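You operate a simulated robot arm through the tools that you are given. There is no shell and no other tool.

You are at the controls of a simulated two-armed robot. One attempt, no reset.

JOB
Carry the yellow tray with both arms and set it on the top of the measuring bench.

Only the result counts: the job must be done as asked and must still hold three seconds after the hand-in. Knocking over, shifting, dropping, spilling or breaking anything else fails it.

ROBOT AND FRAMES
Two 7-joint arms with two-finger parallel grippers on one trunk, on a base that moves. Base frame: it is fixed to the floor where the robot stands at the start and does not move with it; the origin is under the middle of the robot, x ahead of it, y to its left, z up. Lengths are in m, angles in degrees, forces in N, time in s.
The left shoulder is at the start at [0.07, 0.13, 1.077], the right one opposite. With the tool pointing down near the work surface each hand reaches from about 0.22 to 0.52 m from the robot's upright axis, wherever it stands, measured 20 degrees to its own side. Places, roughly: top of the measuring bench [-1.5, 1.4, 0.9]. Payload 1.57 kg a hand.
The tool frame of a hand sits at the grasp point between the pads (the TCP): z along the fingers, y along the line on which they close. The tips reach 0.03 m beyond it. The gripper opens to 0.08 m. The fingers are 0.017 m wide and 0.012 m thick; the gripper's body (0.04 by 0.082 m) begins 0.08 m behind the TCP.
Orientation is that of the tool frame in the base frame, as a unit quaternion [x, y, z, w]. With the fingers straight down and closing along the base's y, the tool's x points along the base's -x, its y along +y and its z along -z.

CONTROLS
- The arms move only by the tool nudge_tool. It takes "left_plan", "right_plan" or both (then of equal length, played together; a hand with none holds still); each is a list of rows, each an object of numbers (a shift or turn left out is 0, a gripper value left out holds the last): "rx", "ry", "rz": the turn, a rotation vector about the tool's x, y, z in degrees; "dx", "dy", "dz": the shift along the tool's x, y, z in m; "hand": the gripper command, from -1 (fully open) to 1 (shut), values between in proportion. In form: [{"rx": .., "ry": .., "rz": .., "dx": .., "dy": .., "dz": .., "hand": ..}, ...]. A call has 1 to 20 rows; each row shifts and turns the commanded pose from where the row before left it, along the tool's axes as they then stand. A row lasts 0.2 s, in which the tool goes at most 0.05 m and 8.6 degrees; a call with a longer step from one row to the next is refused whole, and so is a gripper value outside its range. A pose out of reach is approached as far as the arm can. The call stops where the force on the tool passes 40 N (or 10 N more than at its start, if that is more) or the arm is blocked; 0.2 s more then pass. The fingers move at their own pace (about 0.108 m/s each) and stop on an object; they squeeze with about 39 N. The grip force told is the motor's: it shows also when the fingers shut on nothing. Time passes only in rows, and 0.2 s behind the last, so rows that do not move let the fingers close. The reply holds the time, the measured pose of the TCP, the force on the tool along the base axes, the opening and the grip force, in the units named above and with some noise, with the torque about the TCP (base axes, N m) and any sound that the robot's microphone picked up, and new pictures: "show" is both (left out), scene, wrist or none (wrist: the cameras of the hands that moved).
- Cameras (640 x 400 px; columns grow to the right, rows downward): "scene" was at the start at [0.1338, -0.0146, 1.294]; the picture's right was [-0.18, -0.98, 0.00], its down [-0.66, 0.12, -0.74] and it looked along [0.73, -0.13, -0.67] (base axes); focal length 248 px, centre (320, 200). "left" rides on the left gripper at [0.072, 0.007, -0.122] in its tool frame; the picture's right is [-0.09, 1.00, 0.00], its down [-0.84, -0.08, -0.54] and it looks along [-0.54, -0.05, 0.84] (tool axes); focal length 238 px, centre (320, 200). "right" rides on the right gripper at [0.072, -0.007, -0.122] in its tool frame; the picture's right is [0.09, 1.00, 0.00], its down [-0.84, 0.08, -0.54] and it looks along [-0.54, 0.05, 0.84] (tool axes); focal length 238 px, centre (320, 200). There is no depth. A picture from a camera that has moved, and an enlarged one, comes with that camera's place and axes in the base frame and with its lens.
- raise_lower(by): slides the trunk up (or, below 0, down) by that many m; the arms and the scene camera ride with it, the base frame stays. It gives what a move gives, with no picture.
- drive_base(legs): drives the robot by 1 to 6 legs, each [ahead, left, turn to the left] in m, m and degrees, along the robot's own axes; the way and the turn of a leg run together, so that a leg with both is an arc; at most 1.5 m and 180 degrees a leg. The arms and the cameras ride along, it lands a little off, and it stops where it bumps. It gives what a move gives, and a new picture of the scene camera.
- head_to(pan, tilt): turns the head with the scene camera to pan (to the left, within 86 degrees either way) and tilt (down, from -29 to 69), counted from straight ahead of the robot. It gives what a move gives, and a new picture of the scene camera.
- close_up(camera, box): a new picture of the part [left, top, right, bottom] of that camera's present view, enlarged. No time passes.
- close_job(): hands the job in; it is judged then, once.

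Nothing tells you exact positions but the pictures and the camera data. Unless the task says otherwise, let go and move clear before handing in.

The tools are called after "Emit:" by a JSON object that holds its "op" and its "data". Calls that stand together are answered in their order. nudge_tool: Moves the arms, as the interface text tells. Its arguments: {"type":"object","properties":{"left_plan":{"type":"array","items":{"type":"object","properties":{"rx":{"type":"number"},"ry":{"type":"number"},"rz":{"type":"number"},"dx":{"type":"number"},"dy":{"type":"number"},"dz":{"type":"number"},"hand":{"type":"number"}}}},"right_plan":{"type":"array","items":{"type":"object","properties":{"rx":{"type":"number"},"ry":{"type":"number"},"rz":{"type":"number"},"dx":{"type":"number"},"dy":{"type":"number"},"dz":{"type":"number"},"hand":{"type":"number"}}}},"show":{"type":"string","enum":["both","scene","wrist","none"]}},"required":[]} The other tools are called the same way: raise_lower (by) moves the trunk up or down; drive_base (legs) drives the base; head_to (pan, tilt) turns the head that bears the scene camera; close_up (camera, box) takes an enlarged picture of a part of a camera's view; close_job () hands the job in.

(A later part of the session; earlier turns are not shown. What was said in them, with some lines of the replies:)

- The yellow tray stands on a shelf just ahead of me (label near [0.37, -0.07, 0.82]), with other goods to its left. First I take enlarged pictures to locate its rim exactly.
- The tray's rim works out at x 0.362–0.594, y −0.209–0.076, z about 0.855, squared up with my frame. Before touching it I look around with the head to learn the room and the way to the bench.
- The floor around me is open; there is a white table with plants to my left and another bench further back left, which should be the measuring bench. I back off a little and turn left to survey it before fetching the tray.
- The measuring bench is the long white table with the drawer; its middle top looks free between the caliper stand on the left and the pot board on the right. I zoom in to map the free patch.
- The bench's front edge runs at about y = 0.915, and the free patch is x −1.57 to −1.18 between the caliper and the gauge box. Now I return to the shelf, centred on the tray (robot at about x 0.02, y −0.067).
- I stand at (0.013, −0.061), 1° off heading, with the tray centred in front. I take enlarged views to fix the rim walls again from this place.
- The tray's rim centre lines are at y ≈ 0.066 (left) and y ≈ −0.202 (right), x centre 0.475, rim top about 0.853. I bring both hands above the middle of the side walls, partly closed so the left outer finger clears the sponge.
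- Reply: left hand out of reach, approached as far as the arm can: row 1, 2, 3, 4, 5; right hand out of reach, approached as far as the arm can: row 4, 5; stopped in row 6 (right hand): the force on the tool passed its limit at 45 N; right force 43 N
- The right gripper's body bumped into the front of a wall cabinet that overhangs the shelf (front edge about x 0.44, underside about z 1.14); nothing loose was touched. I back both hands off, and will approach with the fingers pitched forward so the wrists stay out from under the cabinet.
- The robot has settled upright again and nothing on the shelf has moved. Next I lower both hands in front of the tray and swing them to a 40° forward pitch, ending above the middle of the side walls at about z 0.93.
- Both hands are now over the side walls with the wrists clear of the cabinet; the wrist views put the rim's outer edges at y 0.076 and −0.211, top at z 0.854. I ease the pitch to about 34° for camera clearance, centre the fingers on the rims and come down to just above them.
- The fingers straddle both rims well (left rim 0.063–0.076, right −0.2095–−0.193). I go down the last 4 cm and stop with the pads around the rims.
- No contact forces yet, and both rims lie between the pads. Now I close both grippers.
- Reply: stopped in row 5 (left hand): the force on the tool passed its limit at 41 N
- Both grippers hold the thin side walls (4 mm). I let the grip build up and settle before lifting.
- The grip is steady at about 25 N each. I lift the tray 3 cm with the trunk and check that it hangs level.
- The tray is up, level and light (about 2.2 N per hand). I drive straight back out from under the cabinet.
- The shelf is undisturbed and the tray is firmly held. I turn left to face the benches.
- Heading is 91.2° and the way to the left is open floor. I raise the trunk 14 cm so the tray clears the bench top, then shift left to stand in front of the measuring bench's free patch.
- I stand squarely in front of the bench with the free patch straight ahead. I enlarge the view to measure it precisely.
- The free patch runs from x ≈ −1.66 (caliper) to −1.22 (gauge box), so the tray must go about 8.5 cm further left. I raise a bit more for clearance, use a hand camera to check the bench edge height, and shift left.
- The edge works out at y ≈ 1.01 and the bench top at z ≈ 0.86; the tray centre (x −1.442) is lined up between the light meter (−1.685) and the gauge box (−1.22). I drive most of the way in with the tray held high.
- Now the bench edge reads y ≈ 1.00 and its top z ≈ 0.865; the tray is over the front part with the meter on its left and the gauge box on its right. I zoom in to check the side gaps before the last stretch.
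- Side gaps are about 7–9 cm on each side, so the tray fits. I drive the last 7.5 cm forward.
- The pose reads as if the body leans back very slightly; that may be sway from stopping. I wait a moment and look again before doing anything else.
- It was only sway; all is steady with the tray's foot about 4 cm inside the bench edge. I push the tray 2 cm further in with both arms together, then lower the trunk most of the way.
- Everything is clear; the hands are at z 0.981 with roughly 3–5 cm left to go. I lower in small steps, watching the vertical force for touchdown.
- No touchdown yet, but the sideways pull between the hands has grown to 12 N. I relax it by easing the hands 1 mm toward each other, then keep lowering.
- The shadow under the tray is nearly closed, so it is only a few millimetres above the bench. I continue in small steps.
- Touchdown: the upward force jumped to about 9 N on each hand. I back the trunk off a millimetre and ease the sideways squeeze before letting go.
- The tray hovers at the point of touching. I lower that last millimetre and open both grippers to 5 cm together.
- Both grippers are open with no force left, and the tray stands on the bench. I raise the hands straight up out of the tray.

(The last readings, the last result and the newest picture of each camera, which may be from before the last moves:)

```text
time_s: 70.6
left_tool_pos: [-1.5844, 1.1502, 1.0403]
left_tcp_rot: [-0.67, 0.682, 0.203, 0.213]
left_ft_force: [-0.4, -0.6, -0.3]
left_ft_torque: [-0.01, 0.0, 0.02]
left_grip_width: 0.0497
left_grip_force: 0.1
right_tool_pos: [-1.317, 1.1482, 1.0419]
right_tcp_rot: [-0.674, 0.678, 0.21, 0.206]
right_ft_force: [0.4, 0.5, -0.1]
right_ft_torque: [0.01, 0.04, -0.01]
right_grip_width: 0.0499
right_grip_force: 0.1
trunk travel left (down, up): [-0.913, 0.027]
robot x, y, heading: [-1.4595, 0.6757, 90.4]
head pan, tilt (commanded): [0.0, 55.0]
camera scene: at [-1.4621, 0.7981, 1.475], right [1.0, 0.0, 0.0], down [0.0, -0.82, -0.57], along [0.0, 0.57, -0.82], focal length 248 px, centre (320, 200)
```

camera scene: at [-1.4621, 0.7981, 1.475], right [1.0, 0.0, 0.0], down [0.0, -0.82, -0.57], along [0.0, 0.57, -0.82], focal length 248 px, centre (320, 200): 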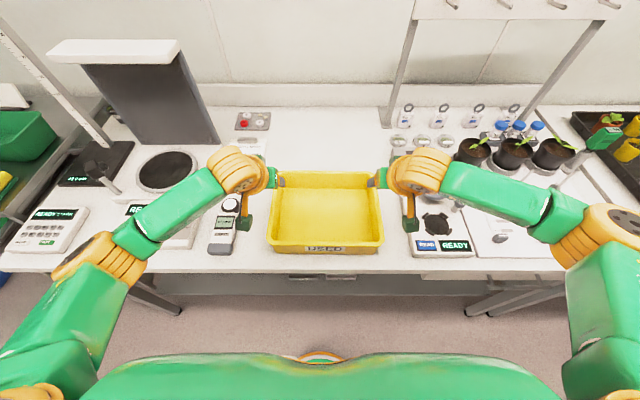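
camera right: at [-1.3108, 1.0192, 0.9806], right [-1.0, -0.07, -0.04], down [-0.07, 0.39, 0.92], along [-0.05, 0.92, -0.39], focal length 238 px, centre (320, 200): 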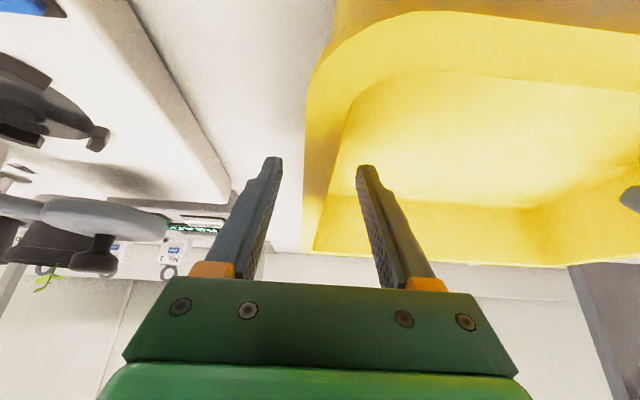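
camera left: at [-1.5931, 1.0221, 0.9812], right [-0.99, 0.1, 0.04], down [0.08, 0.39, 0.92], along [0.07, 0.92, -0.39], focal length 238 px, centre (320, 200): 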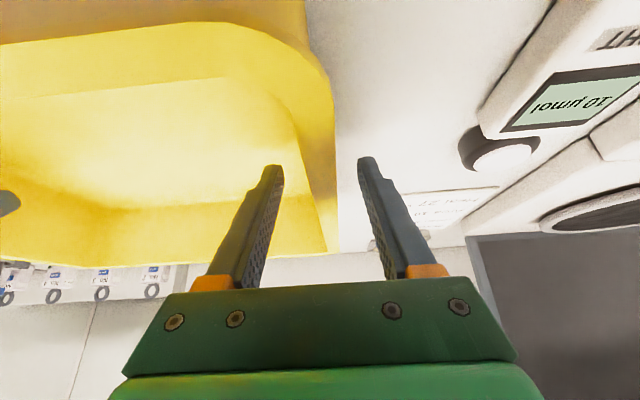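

The tray stands level on the bench and the hands are well above its rim. I drive straight back to get clear.

Emit:
{"op": "drive_base", "data": {"legs": [[-0.4, 0, 0]]}}

Emit:
{"op": "head_to", "data": {"pan": 0, "tilt": 38}}

Emit:
{"op": "close_up", "data": {"camera": "scene", "box": [180, 130, 460, 305]}}

```text
time_s: 73.1
left_tool_pos: [-1.581, 0.7548, 1.039]
left_tcp_rot: [-0.668, 0.684, 0.202, 0.212]
left_ft_force: [0.0, 0.4, 0.6]
left_ft_torque: [-0.04, -0.02, 0.01]
left_grip_width: 0.0499
left_grip_force: 0.0
right_tool_pos: [-1.3148, 0.7504, 1.0404]
right_tcp_rot: [-0.672, 0.68, 0.208, 0.205]
right_ft_force: [0.0, 0.5, 0.2]
right_ft_torque: [-0.06, -0.02, -0.01]
right_grip_width: 0.0498
right_grip_force: 0.0
trunk travel left (down, up): [-0.913, 0.027]
robot x, y, heading: [-1.4595, 0.2791, 89.7]
head pan, tilt (commanded): [0.0, 55.0]
camera scene: at [-1.461, 0.4038, 1.4748], right [1.0, 0.0, 0.0], down [0.0, -0.82, -0.57], along [0.0, 0.57, -0.82], focal length 248 px, centre (320, 200)
```

scene: 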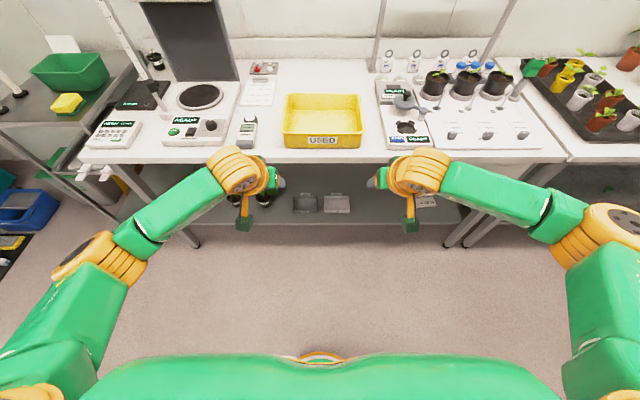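

```text
time_s: 73.9
left_tool_pos: [-1.5815, 0.7536, 1.0412]
left_tcp_rot: [-0.668, 0.684, 0.203, 0.213]
left_ft_force: [0.6, 0.3, 0.7]
left_ft_torque: [0.02, -0.02, 0.0]
left_grip_width: 0.0503
left_grip_force: 0.1
right_tool_pos: [-1.3142, 0.7489, 1.0418]
right_tcp_rot: [-0.672, 0.68, 0.209, 0.205]
right_ft_force: [-0.1, 0.7, 0.1]
right_ft_torque: [-0.02, 0.02, 0.03]
right_grip_width: 0.0502
right_grip_force: 0.1
trunk travel left (down, up): [-0.913, 0.027]
robot x, y, heading: [-1.4603, 0.2819, 89.8]
head pan, tilt (commanded): [0.0, 38.0]
camera scene: at [-1.461, 0.415, 1.4987], right [1.0, 0.0, 0.0], down [0.0, -0.62, -0.79], along [0.0, 0.79, -0.62], focal length 248 px, centre (320, 200)
```

scene: 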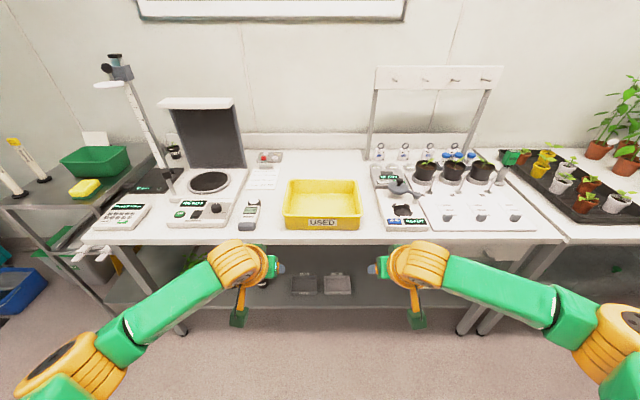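

```text
2.29 times, centred on (320, 218) of scene
camera zoom: at [-1.461, 0.415, 1.4987], right [1.0, 0.0, 0.0], down [0.0, -0.62, -0.79], along [0.0, 0.79, -0.62], focal length 567 px, centre (320, 160)
```

zoom: 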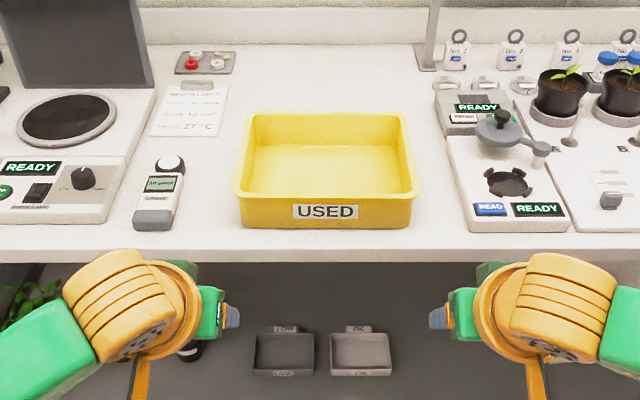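

The yellow tray stands flat on the measuring bench, well inside the edge and clear of the meter and the gauge box, and nothing else has moved. Both hands are empty and clear, so I hand the job in.

Emit:
{"op": "close_job", "data": {}}

```text
The job is handed in.
```

The yellow tray is standing flat on top of the measuring bench, and I have handed the job in. It was carried with both arms and set between the light meter and the gauge box, about 6 cm in from the front edge.

While reaching for the tray, the right gripper bumped the front of the fixed cabinet above the shelf, with about 45 N. Nothing loose was touched, and the robot settled upright again once I backed off.

The last pictures show the items on the bench and its lower shelf where they were. The shelf goods were undisturbed when I drove away with the tray. Both grippers are open, and the robot has backed off about 40 cm.
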